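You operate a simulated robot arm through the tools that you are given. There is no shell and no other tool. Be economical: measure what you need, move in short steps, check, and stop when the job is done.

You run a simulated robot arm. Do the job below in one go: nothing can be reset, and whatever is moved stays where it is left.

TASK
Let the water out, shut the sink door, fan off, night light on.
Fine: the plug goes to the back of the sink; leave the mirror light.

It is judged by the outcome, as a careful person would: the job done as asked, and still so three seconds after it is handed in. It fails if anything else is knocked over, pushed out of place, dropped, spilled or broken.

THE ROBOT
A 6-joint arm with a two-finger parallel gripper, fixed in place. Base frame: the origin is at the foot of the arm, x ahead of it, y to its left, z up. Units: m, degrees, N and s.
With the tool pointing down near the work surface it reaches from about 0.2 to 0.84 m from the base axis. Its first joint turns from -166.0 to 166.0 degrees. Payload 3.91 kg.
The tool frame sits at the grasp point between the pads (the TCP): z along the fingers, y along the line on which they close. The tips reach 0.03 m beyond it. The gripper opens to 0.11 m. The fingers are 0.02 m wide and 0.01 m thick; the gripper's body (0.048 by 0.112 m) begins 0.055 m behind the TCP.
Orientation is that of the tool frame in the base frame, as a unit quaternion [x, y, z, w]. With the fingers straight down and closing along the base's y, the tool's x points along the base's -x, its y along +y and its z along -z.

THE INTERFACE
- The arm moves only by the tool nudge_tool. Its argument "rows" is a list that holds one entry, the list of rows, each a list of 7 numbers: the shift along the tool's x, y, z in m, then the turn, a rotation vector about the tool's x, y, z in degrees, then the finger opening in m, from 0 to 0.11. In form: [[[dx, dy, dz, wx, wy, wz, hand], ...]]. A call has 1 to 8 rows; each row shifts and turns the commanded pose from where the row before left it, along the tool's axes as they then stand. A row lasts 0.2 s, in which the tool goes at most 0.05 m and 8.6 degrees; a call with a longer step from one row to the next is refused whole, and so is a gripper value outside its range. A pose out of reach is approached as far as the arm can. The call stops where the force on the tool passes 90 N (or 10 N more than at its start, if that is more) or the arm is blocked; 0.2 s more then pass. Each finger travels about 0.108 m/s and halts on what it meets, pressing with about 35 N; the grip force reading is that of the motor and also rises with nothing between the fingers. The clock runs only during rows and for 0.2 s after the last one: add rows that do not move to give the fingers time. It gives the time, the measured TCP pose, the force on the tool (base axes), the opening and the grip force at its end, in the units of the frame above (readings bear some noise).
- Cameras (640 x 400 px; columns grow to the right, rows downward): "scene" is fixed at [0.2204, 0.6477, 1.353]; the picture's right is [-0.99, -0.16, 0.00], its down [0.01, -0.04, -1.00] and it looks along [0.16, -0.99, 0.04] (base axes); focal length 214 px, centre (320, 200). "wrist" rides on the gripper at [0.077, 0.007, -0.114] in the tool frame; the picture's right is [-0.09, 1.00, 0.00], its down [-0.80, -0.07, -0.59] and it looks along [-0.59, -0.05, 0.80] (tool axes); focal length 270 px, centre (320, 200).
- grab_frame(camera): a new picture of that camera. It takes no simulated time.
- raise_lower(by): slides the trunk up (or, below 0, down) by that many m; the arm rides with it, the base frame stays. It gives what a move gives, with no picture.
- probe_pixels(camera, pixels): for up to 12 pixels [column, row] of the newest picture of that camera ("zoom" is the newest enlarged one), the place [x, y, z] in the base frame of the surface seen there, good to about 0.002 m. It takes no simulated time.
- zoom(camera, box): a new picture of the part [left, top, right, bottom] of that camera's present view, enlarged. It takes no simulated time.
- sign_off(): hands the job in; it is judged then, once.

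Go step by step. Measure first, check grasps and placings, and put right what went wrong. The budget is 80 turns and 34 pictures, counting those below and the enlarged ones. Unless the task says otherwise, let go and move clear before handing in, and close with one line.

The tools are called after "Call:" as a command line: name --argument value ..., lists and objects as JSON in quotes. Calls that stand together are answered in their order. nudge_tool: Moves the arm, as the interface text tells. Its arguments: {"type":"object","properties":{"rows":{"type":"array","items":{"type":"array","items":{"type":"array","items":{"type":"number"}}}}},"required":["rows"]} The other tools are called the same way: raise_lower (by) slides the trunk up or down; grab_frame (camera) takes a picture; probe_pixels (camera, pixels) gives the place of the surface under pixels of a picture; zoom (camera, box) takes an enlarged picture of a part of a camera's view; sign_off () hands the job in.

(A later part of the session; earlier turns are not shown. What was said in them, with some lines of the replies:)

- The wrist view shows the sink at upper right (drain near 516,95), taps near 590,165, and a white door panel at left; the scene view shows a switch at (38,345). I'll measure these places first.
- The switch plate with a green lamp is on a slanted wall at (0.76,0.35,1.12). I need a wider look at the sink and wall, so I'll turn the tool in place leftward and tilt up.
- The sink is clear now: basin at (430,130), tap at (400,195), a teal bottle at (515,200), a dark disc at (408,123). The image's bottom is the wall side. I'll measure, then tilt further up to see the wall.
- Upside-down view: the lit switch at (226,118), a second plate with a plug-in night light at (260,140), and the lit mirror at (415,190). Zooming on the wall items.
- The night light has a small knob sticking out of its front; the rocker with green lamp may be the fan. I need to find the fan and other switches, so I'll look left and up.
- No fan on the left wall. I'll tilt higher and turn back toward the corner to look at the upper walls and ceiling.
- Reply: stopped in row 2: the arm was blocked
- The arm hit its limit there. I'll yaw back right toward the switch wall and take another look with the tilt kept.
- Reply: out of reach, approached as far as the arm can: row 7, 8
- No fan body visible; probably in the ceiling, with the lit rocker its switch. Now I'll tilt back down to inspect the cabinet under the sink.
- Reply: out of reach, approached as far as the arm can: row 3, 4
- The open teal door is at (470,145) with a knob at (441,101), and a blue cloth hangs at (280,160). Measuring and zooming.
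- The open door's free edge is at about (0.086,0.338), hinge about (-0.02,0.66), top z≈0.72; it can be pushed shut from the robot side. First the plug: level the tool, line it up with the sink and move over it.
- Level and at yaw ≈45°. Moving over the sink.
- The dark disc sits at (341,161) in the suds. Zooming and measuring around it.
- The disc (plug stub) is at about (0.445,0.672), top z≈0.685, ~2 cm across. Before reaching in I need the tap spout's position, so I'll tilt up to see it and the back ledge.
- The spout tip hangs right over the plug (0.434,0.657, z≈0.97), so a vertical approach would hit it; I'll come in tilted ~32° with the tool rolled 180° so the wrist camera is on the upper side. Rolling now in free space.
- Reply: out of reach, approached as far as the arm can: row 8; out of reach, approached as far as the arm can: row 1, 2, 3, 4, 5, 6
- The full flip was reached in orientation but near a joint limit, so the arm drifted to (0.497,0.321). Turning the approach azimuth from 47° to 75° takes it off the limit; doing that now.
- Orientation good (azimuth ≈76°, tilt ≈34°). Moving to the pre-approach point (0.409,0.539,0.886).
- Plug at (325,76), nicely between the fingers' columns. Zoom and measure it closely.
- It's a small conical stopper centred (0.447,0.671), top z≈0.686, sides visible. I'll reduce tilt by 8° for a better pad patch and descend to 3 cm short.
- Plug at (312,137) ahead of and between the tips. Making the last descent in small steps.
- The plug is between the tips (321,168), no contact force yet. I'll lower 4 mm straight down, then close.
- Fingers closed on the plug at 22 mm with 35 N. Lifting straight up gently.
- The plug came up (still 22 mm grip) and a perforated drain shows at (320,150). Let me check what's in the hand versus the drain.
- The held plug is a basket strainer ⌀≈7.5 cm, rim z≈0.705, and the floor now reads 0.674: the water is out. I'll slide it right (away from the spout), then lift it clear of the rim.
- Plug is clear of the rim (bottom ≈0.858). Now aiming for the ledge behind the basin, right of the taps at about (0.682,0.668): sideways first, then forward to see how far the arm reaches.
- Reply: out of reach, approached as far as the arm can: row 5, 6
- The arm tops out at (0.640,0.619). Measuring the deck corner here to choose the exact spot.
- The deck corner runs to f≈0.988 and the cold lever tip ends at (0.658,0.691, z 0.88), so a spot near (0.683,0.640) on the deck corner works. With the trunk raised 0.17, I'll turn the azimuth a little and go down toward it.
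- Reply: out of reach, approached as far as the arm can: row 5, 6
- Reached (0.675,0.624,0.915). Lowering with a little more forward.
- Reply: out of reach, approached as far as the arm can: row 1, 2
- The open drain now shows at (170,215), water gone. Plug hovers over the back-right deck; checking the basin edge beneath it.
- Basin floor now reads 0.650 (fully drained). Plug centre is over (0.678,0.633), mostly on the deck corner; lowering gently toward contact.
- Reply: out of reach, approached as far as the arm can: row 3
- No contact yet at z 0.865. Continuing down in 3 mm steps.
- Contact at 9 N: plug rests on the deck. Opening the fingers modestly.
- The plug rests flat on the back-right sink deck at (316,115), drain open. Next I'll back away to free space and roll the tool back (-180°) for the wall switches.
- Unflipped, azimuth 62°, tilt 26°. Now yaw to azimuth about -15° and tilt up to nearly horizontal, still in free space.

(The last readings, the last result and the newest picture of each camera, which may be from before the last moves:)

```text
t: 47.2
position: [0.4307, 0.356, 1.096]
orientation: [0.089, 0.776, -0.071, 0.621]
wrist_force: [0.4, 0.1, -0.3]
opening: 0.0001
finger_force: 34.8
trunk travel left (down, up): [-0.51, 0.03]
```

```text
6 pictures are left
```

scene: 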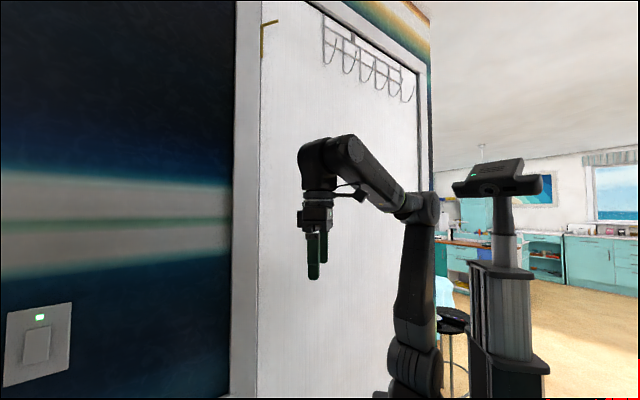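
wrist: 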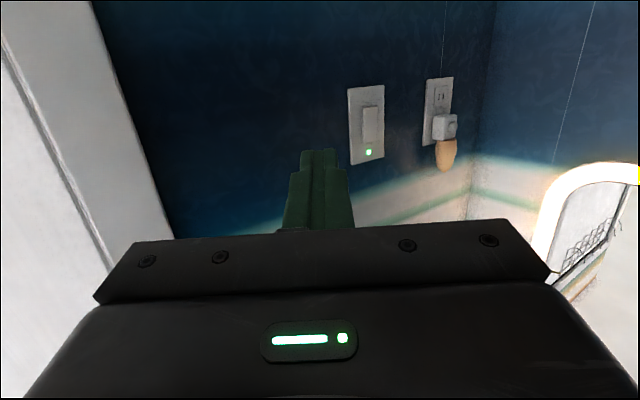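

Both wall items visible: rocker at (371,122) with green lamp (368,152), night light at (444,128). One zoom plus measuring.

Call:
zoom --camera "wrist" --box '[340, 70, 480, 180]'

Call:
probe_pixels --camera "wrist" --pixels '[[371, 110], [372, 125], [372, 138], [365, 122], [380, 122], [353, 125], [368, 152], [440, 128], [453, 126], [446, 116], [445, 155], [430, 115]]'

```text
3.64 times, centred on (410, 125) of wrist
```

zoom: 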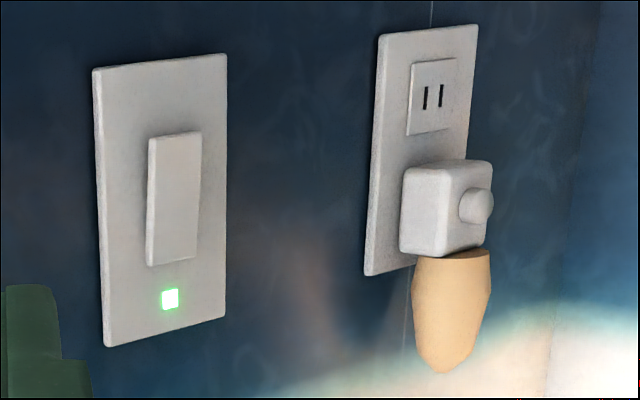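

```text
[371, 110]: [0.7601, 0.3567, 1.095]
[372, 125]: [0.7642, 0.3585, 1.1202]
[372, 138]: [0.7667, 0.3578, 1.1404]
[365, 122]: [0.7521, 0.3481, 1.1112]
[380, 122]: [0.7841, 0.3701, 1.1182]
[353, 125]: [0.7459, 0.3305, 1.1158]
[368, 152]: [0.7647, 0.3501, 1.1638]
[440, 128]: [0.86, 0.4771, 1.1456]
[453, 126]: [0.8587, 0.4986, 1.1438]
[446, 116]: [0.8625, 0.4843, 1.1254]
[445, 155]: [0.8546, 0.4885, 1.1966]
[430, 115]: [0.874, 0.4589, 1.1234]
```

The rocker's lower end (371,110 → z≈1.095) stands proud of its upper end by ~4 mm, so pressing the lower end should switch it off. Moving to 4 cm off that point.

Call:
nudge_tool --rows '[[[-0.0085, 0.01755, 0.04165, 0, 0, 0, 0], [-0.0085, 0.01755, 0.04165, 0, 0, 0, 0], [-0.0085, 0.01755, 0.04165, 0, 0, 0, 0], [-0.0085, 0.01755, 0.04165, 0, 0, 0, 0], [-0.0085, 0.01755, 0.04165, 0, 0, 0, 0], [-0.0085, 0.01755, 0.04165, 0, 0, 0, 0], [0, 0, 0, 0, 0, 0, 0]]]'

```text
t: 48.8
position: [0.7013, 0.3969, 1.0899]
orientation: [0.09, 0.776, -0.071, 0.62]
wrist_force: [-0.4, 0.3, -1.4]
opening: 0.0
finger_force: 35.0
trunk travel left (down, up): [-0.51, 0.03]
```

Positioned at (0.701,0.397,1.090). Pressing in along the wall normal, with small last steps, then backing off.

Call:
nudge_tool --rows '[[[-0.0032, -0.0086, 0.0143, 0, 0, 0, 0], [-0.0032, -0.0086, 0.0143, 0, 0, 0, 0], [-0.0008, -0.002, 0.0034, 0, 0, 0, 0], [-0.0008, -0.002, 0.0034, 0, 0, 0, 0], [-0.0008, -0.002, 0.0034, 0, 0, 0, 0]]]'

```text
t: 50.0
position: [0.7343, 0.3697, 1.0912]
orientation: [0.089, 0.776, -0.071, 0.62]
wrist_force: [-2.7, 1.2, -0.7]
opening: 0.0
finger_force: 34.6
trunk travel left (down, up): [-0.51, 0.03]
```

Light 3 N contact, about 4 mm into the rocker. A little further to be sure, then back off and look with the scene camera zoom.

Call:
nudge_tool --rows '[[[-0.0006, -0.0015, 0.0025, 0, 0, 0, 0], [-0.0006, -0.0015, 0.0025, 0, 0, 0, 0]]]'

Call:
nudge_tool --rows '[[[0.003, 0.0081, -0.0135, 0, 0, 0, 0], [0.0045, 0.012, -0.02, 0, 0, 0, 0], [0.0045, 0.012, -0.02, 0, 0, 0, 0]]]'

Call:
grab_frame --camera "wrist"

```text
t: 50.6
position: [0.7347, 0.3692, 1.0916]
orientation: [0.085, 0.776, -0.069, 0.621]
wrist_force: [-38.2, 11.1, -9.0]
opening: 0.0
finger_force: 35.0
trunk travel left (down, up): [-0.51, 0.03]
```

```text
t: 51.4
position: [0.696, 0.4089, 1.0923]
orientation: [0.089, 0.777, -0.071, 0.62]
wrist_force: [0.5, 1.0, 1.3]
opening: 0.0
finger_force: 34.8
trunk travel left (down, up): [-0.51, 0.03]
```

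```text
4 pictures are left
```

wrist: 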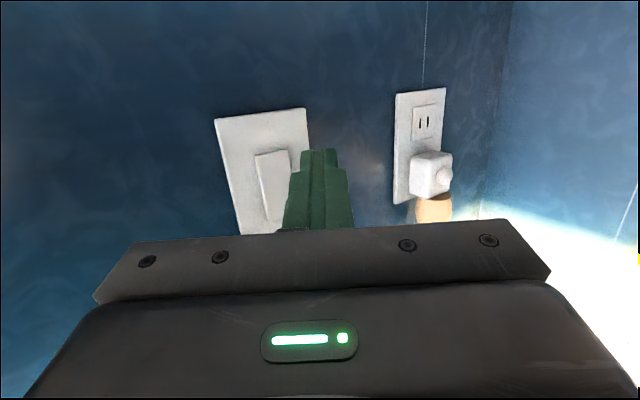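

The lamp is hidden by the fingers; probing the rocker's tilt and the knob from this view instead. The mirror glow at right is still there.

Call:
probe_pixels --camera "wrist" --pixels '[[265, 160], [270, 175], [275, 195], [278, 215], [230, 150], [240, 210], [444, 176], [441, 176], [448, 176], [444, 170], [433, 165], [424, 180]]'

```text
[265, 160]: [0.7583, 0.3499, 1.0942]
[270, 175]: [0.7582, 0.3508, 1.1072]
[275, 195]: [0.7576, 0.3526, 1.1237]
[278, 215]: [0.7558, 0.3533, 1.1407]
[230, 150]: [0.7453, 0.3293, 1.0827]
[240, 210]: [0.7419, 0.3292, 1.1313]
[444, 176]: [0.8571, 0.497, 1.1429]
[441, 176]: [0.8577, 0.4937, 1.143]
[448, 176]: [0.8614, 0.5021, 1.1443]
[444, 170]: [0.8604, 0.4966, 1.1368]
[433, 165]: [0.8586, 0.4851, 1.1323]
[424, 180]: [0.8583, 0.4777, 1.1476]
```

The rocker has flipped (lower end in: -0.309, upper end out: -0.305). Next the night light knob, centred about (0.857,0.498,1.143); turning 12° for reach and moving to 4 cm off it.

Call:
nudge_tool --rows '[[[0, 0, 0, -5.86, 0, -1.32, 0], [0, 0, 0, -5.86, 0, -1.32, 0], [-0.0171, 0.0322, 0.0214, 0, 0, 0, 0], [-0.0171, 0.0322, 0.0214, 0, 0, 0, 0], [-0.0171, 0.0322, 0.0214, 0, 0, 0, 0], [-0.0171, 0.0322, 0.0214, 0, 0, 0, 0], [0, 0, 0, 0, 0, 0, 0]]]'

```text
t: 53.0
position: [0.7955, 0.5364, 1.1405]
orientation: [0.007, 0.781, -0.004, 0.625]
wrist_force: [-0.4, -0.5, 0.3]
opening: 0.0
finger_force: 34.9
trunk travel left (down, up): [-0.51, 0.03]
```

On target (0.796,0.536,1.141). Pressing along the wall normal, slow at the end.

Call:
nudge_tool --rows '[[[-0.0029, -0.0122, 0.0129, 0, 0, 0, 0], [-0.0029, -0.0122, 0.0129, 0, 0, 0, 0], [-0.0005, -0.0022, 0.0023, 0, 0, 0, 0], [-0.0005, -0.0022, 0.0023, 0, 0, 0, 0], [-0.0005, -0.0022, 0.0023, 0, 0, 0, 0]]]'

```text
t: 54.2
position: [0.8286, 0.5043, 1.1391]
orientation: [0.008, 0.782, -0.005, 0.623]
wrist_force: [-1.3, 0.1, 0.8]
opening: 0.0
finger_force: 35.0
trunk travel left (down, up): [-0.51, 0.03]
```

About 4 mm into the knob with ~1–2 N. A bit further.

Call:
nudge_tool --rows '[[[-0.0003, -0.0012, 0.0013, 0, 0, 0, 0], [-0.0003, -0.0012, 0.0013, 0, 0, 0, 0]]]'

Call:
grab_frame --camera "scene"

```text
t: 54.8
position: [0.8308, 0.5022, 1.1381]
orientation: [0.007, 0.782, -0.005, 0.624]
wrist_force: [-4.4, 1.2, 0.1]
opening: 0.0
finger_force: 35.2
trunk travel left (down, up): [-0.51, 0.03]
```

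```text
3 pictures are left
```

scene: 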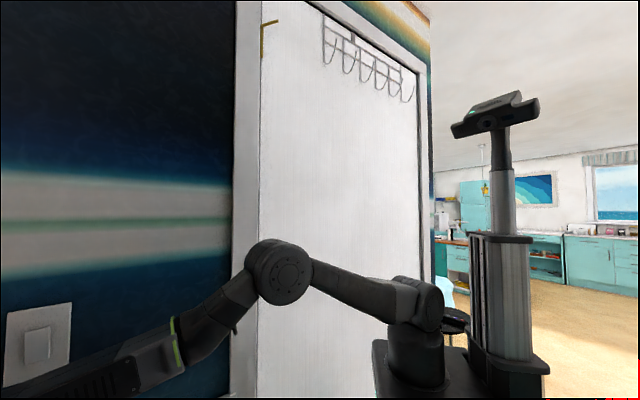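

The rocker's green lamp at (41,317) is now dark: fan off. The knob resistance is rising (4.6 N); pressing 2–3 mm more to its stop, then back off and look.

Call:
nudge_tool --rows '[[[-0.0003, -0.0012, 0.0013, 0, 0, 0, 0], [0, 0, 0, 0, 0, 0, 0]]]'

```text
t: 55.4
position: [0.8305, 0.5015, 1.1386]
orientation: [0.008, 0.782, -0.006, 0.624]
wrist_force: [-15.2, 0.9, -3.6]
opening: 0.0001
finger_force: 35.0
trunk travel left (down, up): [-0.51, 0.03]
```

Firm stop at 15 N. Backing off straight out, then retreating to view the result.

Call:
nudge_tool --rows '[[[0.0033, 0.0135, -0.0144, 0, 0, 0, 0], [0.0049, 0.02, -0.0215, 0, 0, 0, 0], [0.0049, 0.02, -0.0215, 0, 0, 0, 0], [0, 0, -0.04, 0, 0, 0, 0], [0, 0, -0.04, 0, 0, 0, 0], [0, 0, -0.04, 0, 0, 0, 0], [0, 0, -0.04, 0, 0, 0, 0], [0, 0, -0.04, 0, 0, 0, 0]]]'

Call:
grab_frame --camera "wrist"

```text
t: 57.2
position: [0.5794, 0.5592, 1.1857]
orientation: [0.007, 0.781, -0.004, 0.625]
wrist_force: [-0.5, 0.1, 0.8]
opening: 0.0
finger_force: 35.3
trunk travel left (down, up): [-0.51, 0.03]
```

```text
2 pictures are left
```

wrist: 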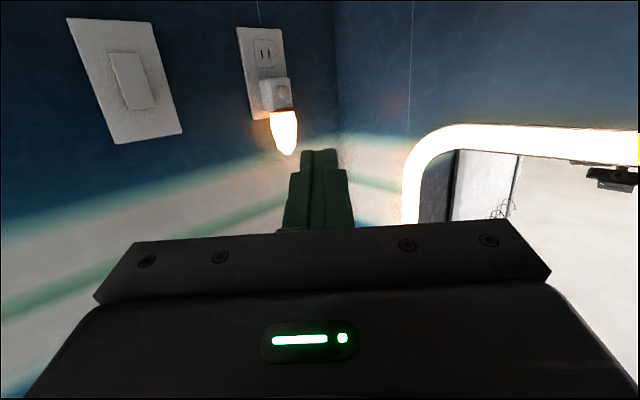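

The night light glows (283,130), the fan lamp is dark, the mirror is still lit. Now the cabinet door: retreat from the nook and turn the tool downward.

Call:
nudge_tool --rows '[[[0.0052, -0.035, -0.031, 0, 0, 0, 0], [0.0052, -0.035, -0.031, 0, 0, 0, 0], [0.0052, -0.035, -0.031, 0, 0, 0, 0], [0.0052, -0.035, -0.031, 0, 0, 0, 0], [0.0052, -0.035, -0.031, 0, 0, 0, 0], [0.0052, -0.035, -0.031, 0, 0, 0, 0], [0.0052, -0.035, -0.031, 0, 0, 0, 0], [0.0052, -0.035, -0.031, 0, 0, 0, 0]]]'

Call:
nudge_tool --rows '[[[0, 0, 0, 0, 8.5, 0, 0], [0, 0, 0, 0, 8.5, 0, 0], [0, 0, 0, 0, 8.5, 0, 0], [0, 0, 0, 0, 8.5, 0, 0], [0, 0, 0, 0, 8.5, 0, 0], [0, 0, 0, 0, 8.5, 0, 0]]]'

```text
t: 59.0
position: [0.3242, 0.2797, 1.1976]
orientation: [0.008, 0.781, -0.004, 0.625]
wrist_force: [0.4, -0.2, -0.4]
opening: 0.0
finger_force: 35.4
trunk travel left (down, up): [-0.51, 0.03]
```

```text
t: 60.4
position: [0.3228, 0.2833, 1.1975]
orientation: [0.01, 0.974, -0.001, 0.226]
wrist_force: [0.3, -0.4, -0.2]
opening: 0.0
finger_force: 34.7
trunk travel left (down, up): [-0.51, 0.03]
```

Tilt is 26° now. Yaw to azimuth 46°, level it, and move to (0.10,0.25,1.15) for a look down at the door and the bench beside it.

Call:
nudge_tool --rows '[[[0, 0, 0, -3.42, 0, -7.0, 0], [0, 0, 0, -3.42, 0, -7.0, 0], [0, 0, 0, -3.42, 0, -7.0, 0], [0, 0, 0, -3.42, 0, -7.0, 0], [0, 0, 0, -3.42, 0, -7.0, 0], [0, 0, 0, -3.42, 0, -7.0, 0]]]'

Call:
nudge_tool --rows '[[[0, 0, 0, 0, 8.5, 0, 0], [0, 0, 0, 0, 8.5, 0, 0], [0, 0, 0, 0, 8.5, 0, 0], [0.0358, 0.0275, 0.0095, 0, 0, 0, 0], [0.0358, 0.0275, 0.0095, 0, 0, 0, 0], [0.0358, 0.0275, 0.0095, 0, 0, 0, 0], [0.0358, 0.0275, 0.0095, 0, 0, 0, 0], [0.0358, 0.0275, 0.0095, 0, 0, 0, 0]]]'

```text
t: 61.8
position: [0.3229, 0.2817, 1.1969]
orientation: [-0.379, 0.897, 0.088, 0.209]
wrist_force: [0.1, 0.2, -0.1]
opening: 0.0
finger_force: 34.7
trunk travel left (down, up): [-0.51, 0.03]
```

```text
t: 63.6
position: [0.1006, 0.2499, 1.1511]
orientation: [-0.388, 0.921, 0.003, 0.005]
wrist_force: [0.0, -0.1, 0.4]
opening: 0.0
finger_force: 34.7
trunk travel left (down, up): [-0.51, 0.03]
```

Pose is as planned. Taking the picture.

Call:
grab_frame --camera "wrist"

```text
1 pictures are left
```

wrist: 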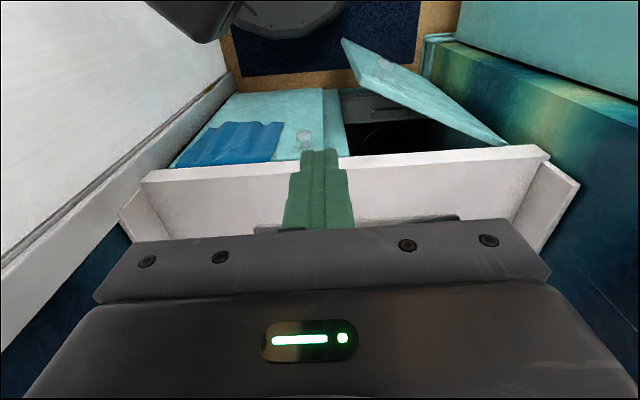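

The door's outer face with its knob (385,66) is visible; the bench lies at upper right (430–640, 0–90). Measuring them.

Call:
probe_pixels --camera "wrist" --pixels '[[357, 80], [385, 65], [420, 95], [460, 118], [500, 141], [400, 80], [435, 40], [470, 60], [560, 40], [465, 8], [303, 138], [440, 152]]'

Call:
probe_pixels --camera "wrist" --pixels '[[360, 70], [375, 85], [385, 93], [390, 100], [420, 113], [350, 55], [370, 60], [328, 110], [300, 110], [365, 152], [430, 60], [600, 90]]'

```text
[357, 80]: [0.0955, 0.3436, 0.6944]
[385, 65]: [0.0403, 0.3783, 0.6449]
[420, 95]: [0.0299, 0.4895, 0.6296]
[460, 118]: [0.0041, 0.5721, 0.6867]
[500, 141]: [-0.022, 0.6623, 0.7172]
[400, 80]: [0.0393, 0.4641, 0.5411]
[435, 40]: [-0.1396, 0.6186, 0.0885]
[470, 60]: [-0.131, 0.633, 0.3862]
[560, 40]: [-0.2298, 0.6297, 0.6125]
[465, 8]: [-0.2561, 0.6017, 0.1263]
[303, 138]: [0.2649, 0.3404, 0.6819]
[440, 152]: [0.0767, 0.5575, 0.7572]
```

```text
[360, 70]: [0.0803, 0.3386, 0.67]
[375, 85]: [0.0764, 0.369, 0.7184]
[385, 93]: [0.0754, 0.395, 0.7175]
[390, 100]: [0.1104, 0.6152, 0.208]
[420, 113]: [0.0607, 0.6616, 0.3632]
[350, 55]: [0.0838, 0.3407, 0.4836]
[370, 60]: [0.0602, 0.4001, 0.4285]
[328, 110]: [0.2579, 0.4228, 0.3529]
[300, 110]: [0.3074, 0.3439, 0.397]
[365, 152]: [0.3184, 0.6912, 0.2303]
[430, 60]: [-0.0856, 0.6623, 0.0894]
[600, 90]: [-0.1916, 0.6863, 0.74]
```

Door outer face measured: at l≈0.30 it stands at f≈0.37, closing to ≈0.461; knob at (0.04,0.378,0.645) and the bench (x<-0.13) are off that spot. I'll tilt 26°, shift over beside the door on the robot side, then descend.

Call:
nudge_tool --rows '[[[0, 0, 0, 0, -8.5, 0, 0], [0, 0, 0, 0, -8.5, 0, 0], [0, 0, 0, 0, -8.5, 0, 0], [-0.0085, 0.0403, 0.0042, 0, 0, 0, 0], [-0.0085, 0.0403, 0.0042, 0, 0, 0, 0], [-0.0085, 0.0403, 0.0042, 0, 0, 0, 0], [-0.0085, 0.0403, 0.0042, 0, 0, 0, 0], [-0.0085, 0.0403, 0.0042, 0, 0, 0, 0]]]'

Call:
nudge_tool --rows '[[[0.0202, 0, 0.0414, 0, 0, 0, 0], [0.0202, 0, 0.0414, 0, 0, 0, 0], [0.0202, 0, 0.0414, 0, 0, 0, 0], [0.0202, 0, 0.0414, 0, 0, 0, 0]]]'

```text
t: 65.4
position: [-0.012, 0.4263, 1.1479]
orientation: [-0.379, 0.897, 0.087, 0.209]
wrist_force: [0.1, 0.1, -0.2]
opening: 0.0002
finger_force: 35.2
trunk travel left (down, up): [-0.51, 0.03]
```

```text
t: 66.4
position: [-0.0089, 0.4275, 0.9596]
orientation: [-0.378, 0.898, 0.087, 0.209]
wrist_force: [-0.1, -0.3, 0.3]
opening: 0.0
finger_force: 34.9
trunk travel left (down, up): [-0.51, 0.03]
```

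On track at (-0.009,0.428,0.960). Lowering the trunk by 0.2 and then the arm the last bit.

Call:
raise_lower --by -0.2

Call:
nudge_tool --rows '[[[0.0153, 0, 0.0315, 0, 0, 0, 0], [0.0153, 0, 0.0315, 0, 0, 0, 0]]]'

```text
t: 68.5
position: [-0.0082, 0.4285, 0.7604]
orientation: [-0.379, 0.897, 0.088, 0.209]
wrist_force: [-0.2, 0.7, 0.6]
opening: 0.0
finger_force: 34.5
trunk travel left (down, up): [-0.31, 0.23]
```

```text
t: 69.1
position: [-0.008, 0.4243, 0.6918]
orientation: [-0.378, 0.898, 0.088, 0.209]
wrist_force: [-0.1, 0.1, 0.1]
opening: 0.0001
finger_force: 35.1
trunk travel left (down, up): [-0.31, 0.23]
```

In place behind the door (f≈0.302). Pushing forward 12 cm in 2 cm steps.

Call:
nudge_tool --rows '[[[-0.018, 0, 0.00876, 0, 0, 0, 0], [-0.018, 0, 0.00876, 0, 0, 0, 0], [-0.018, 0, 0.00876, 0, 0, 0, 0], [-0.018, 0, 0.00876, 0, 0, 0, 0], [-0.018, 0, 0.00876, 0, 0, 0, 0], [-0.018, 0, 0.00876, 0, 0, 0, 0]]]'

```text
t: 70.5
position: [0.0754, 0.5152, 0.6914]
orientation: [-0.379, 0.897, 0.087, 0.208]
wrist_force: [-0.2, -0.4, -0.2]
opening: 0.0
finger_force: 34.9
trunk travel left (down, up): [-0.31, 0.23]
```

At f≈0.425 with no resistance. Continuing slowly to the frame.

Call:
nudge_tool --rows '[[[-0.0054, 0, 0.0026, 0, 0, 0, 0], [-0.0036, 0, 0.00175, 0, 0, 0, 0], [-0.0027, 0, 0.0013, 0, 0, 0, 0]]]'

```text
t: 71.3
position: [0.0822, 0.5224, 0.6913]
orientation: [-0.378, 0.898, 0.087, 0.209]
wrist_force: [0.2, 0.1, 0.2]
opening: 0.0
finger_force: 35.5
trunk travel left (down, up): [-0.31, 0.23]
```

Still free (f≈0.435); a few millimetres more.

Call:
nudge_tool --rows '[[[-0.0018, 0, 0.0009, 0, 0, 0, 0], [-0.0018, 0, 0.0009, 0, 0, 0, 0]]]'

Call:
nudge_tool --rows '[[[-0.0018, 0, 0.0009, 0, 0, 0, 0], [-0.0018, 0, 0.0009, 0, 0, 0, 0]]]'

```text
t: 71.9
position: [0.0868, 0.5257, 0.6911]
orientation: [-0.379, 0.897, 0.087, 0.21]
wrist_force: [-0.1, 0.3, 0.3]
opening: 0.0002
finger_force: 34.9
trunk travel left (down, up): [-0.31, 0.23]
```

```text
t: 72.5
position: [0.0871, 0.5248, 0.6907]
orientation: [-0.379, 0.897, 0.088, 0.209]
wrist_force: [-13.7, -18.8, 0.9]
opening: 0.0
finger_force: 34.9
trunk travel left (down, up): [-0.31, 0.23]
```

Firm stop with 23 N at f≈0.440 (tip ≈0.462), matching the closed face. Backing off slowly and rising for a final check.

Call:
nudge_tool --rows '[[[0.009, 0, -0.0044, 0, 0, 0, 0], [0.018, 0, -0.00876, 0, 0, 0, 0], [0.018, 0, -0.00876, 0, 0, 0, 0], [0.018, 0, -0.00876, 0, 0, 0, 0], [0.018, 0, -0.00876, 0, 0, 0, 0], [0.018, 0, -0.00876, 0, 0, 0, 0]]]'

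Call:
raise_lower --by 0.2

Call:
nudge_tool --rows '[[[-0.0202, 0, -0.0414, 0, 0, 0, 0], [-0.0202, 0, -0.0414, 0, 0, 0, 0], [-0.0202, 0, -0.0414, 0, 0, 0, 0], [-0.0202, 0, -0.0414, 0, 0, 0, 0], [-0.0202, 0, -0.0414, 0, 0, 0, 0]]]'

Call:
nudge_tool --rows '[[[0.0085, -0.0403, -0.0042, 0, 0, 0, 0], [0.0085, -0.0403, -0.0042, 0, 0, 0, 0], [0.0085, -0.0403, -0.0042, 0, 0, 0, 0], [0.0085, -0.0403, -0.0042, 0, 0, 0, 0], [0, 0, 0, 0, 8.5, 0, 0], [0, 0, 0, 0, 8.5, 0, 0], [0, 0, 0, 0, 8.5, 0, 0]]]'

Call:
grab_frame --camera "wrist"

```text
t: 73.9
position: [0.0125, 0.4475, 0.6891]
orientation: [-0.379, 0.897, 0.088, 0.208]
wrist_force: [-0.2, 0.2, -0.3]
opening: 0.0
finger_force: 35.3
trunk travel left (down, up): [-0.31, 0.23]
```

```text
t: 76.1
position: [0.0127, 0.4494, 0.8886]
orientation: [-0.379, 0.897, 0.087, 0.209]
wrist_force: [-0.8, -0.2, -0.4]
opening: 0.0
finger_force: 34.9
trunk travel left (down, up): [-0.51, 0.03]
```

```text
t: 77.3
position: [0.013, 0.4464, 1.1201]
orientation: [-0.379, 0.898, 0.087, 0.208]
wrist_force: [0.0, 0.1, 0.0]
opening: 0.0
finger_force: 34.9
trunk travel left (down, up): [-0.51, 0.03]
```

```text
t: 78.9
position: [0.1016, 0.3079, 1.1204]
orientation: [-0.388, 0.922, 0.001, 0.004]
wrist_force: [-0.7, -0.5, -0.5]
opening: 0.0002
finger_force: 35.0
trunk travel left (down, up): [-0.51, 0.03]
```

```text
0 pictures are left
```

wrist: 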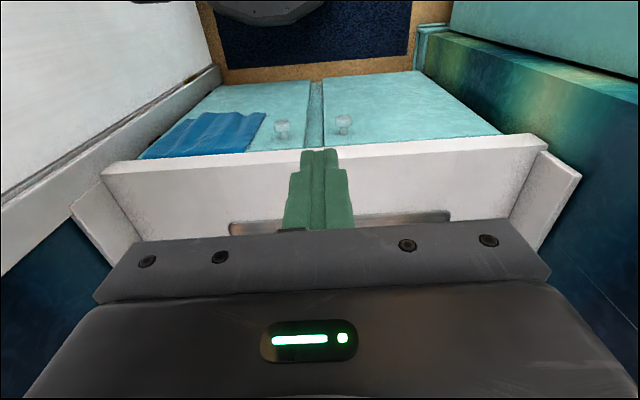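

The picture shows the sink door shut level with its neighbour, both knobs in line at (282,130) and (344,125), and the cloth where it was. The arm is clear, so I'm handing in.

Call:
sign_off

```text
The job is handed in.
```

The water is out with the plug on the sink's back ledge, the sink door is shut, the night light is on, and the mirror light is untouched. For the fan, I switched off the only wall rocker I found and its lamp went dark. I never saw the fan itself, so that it has stopped is inferred.
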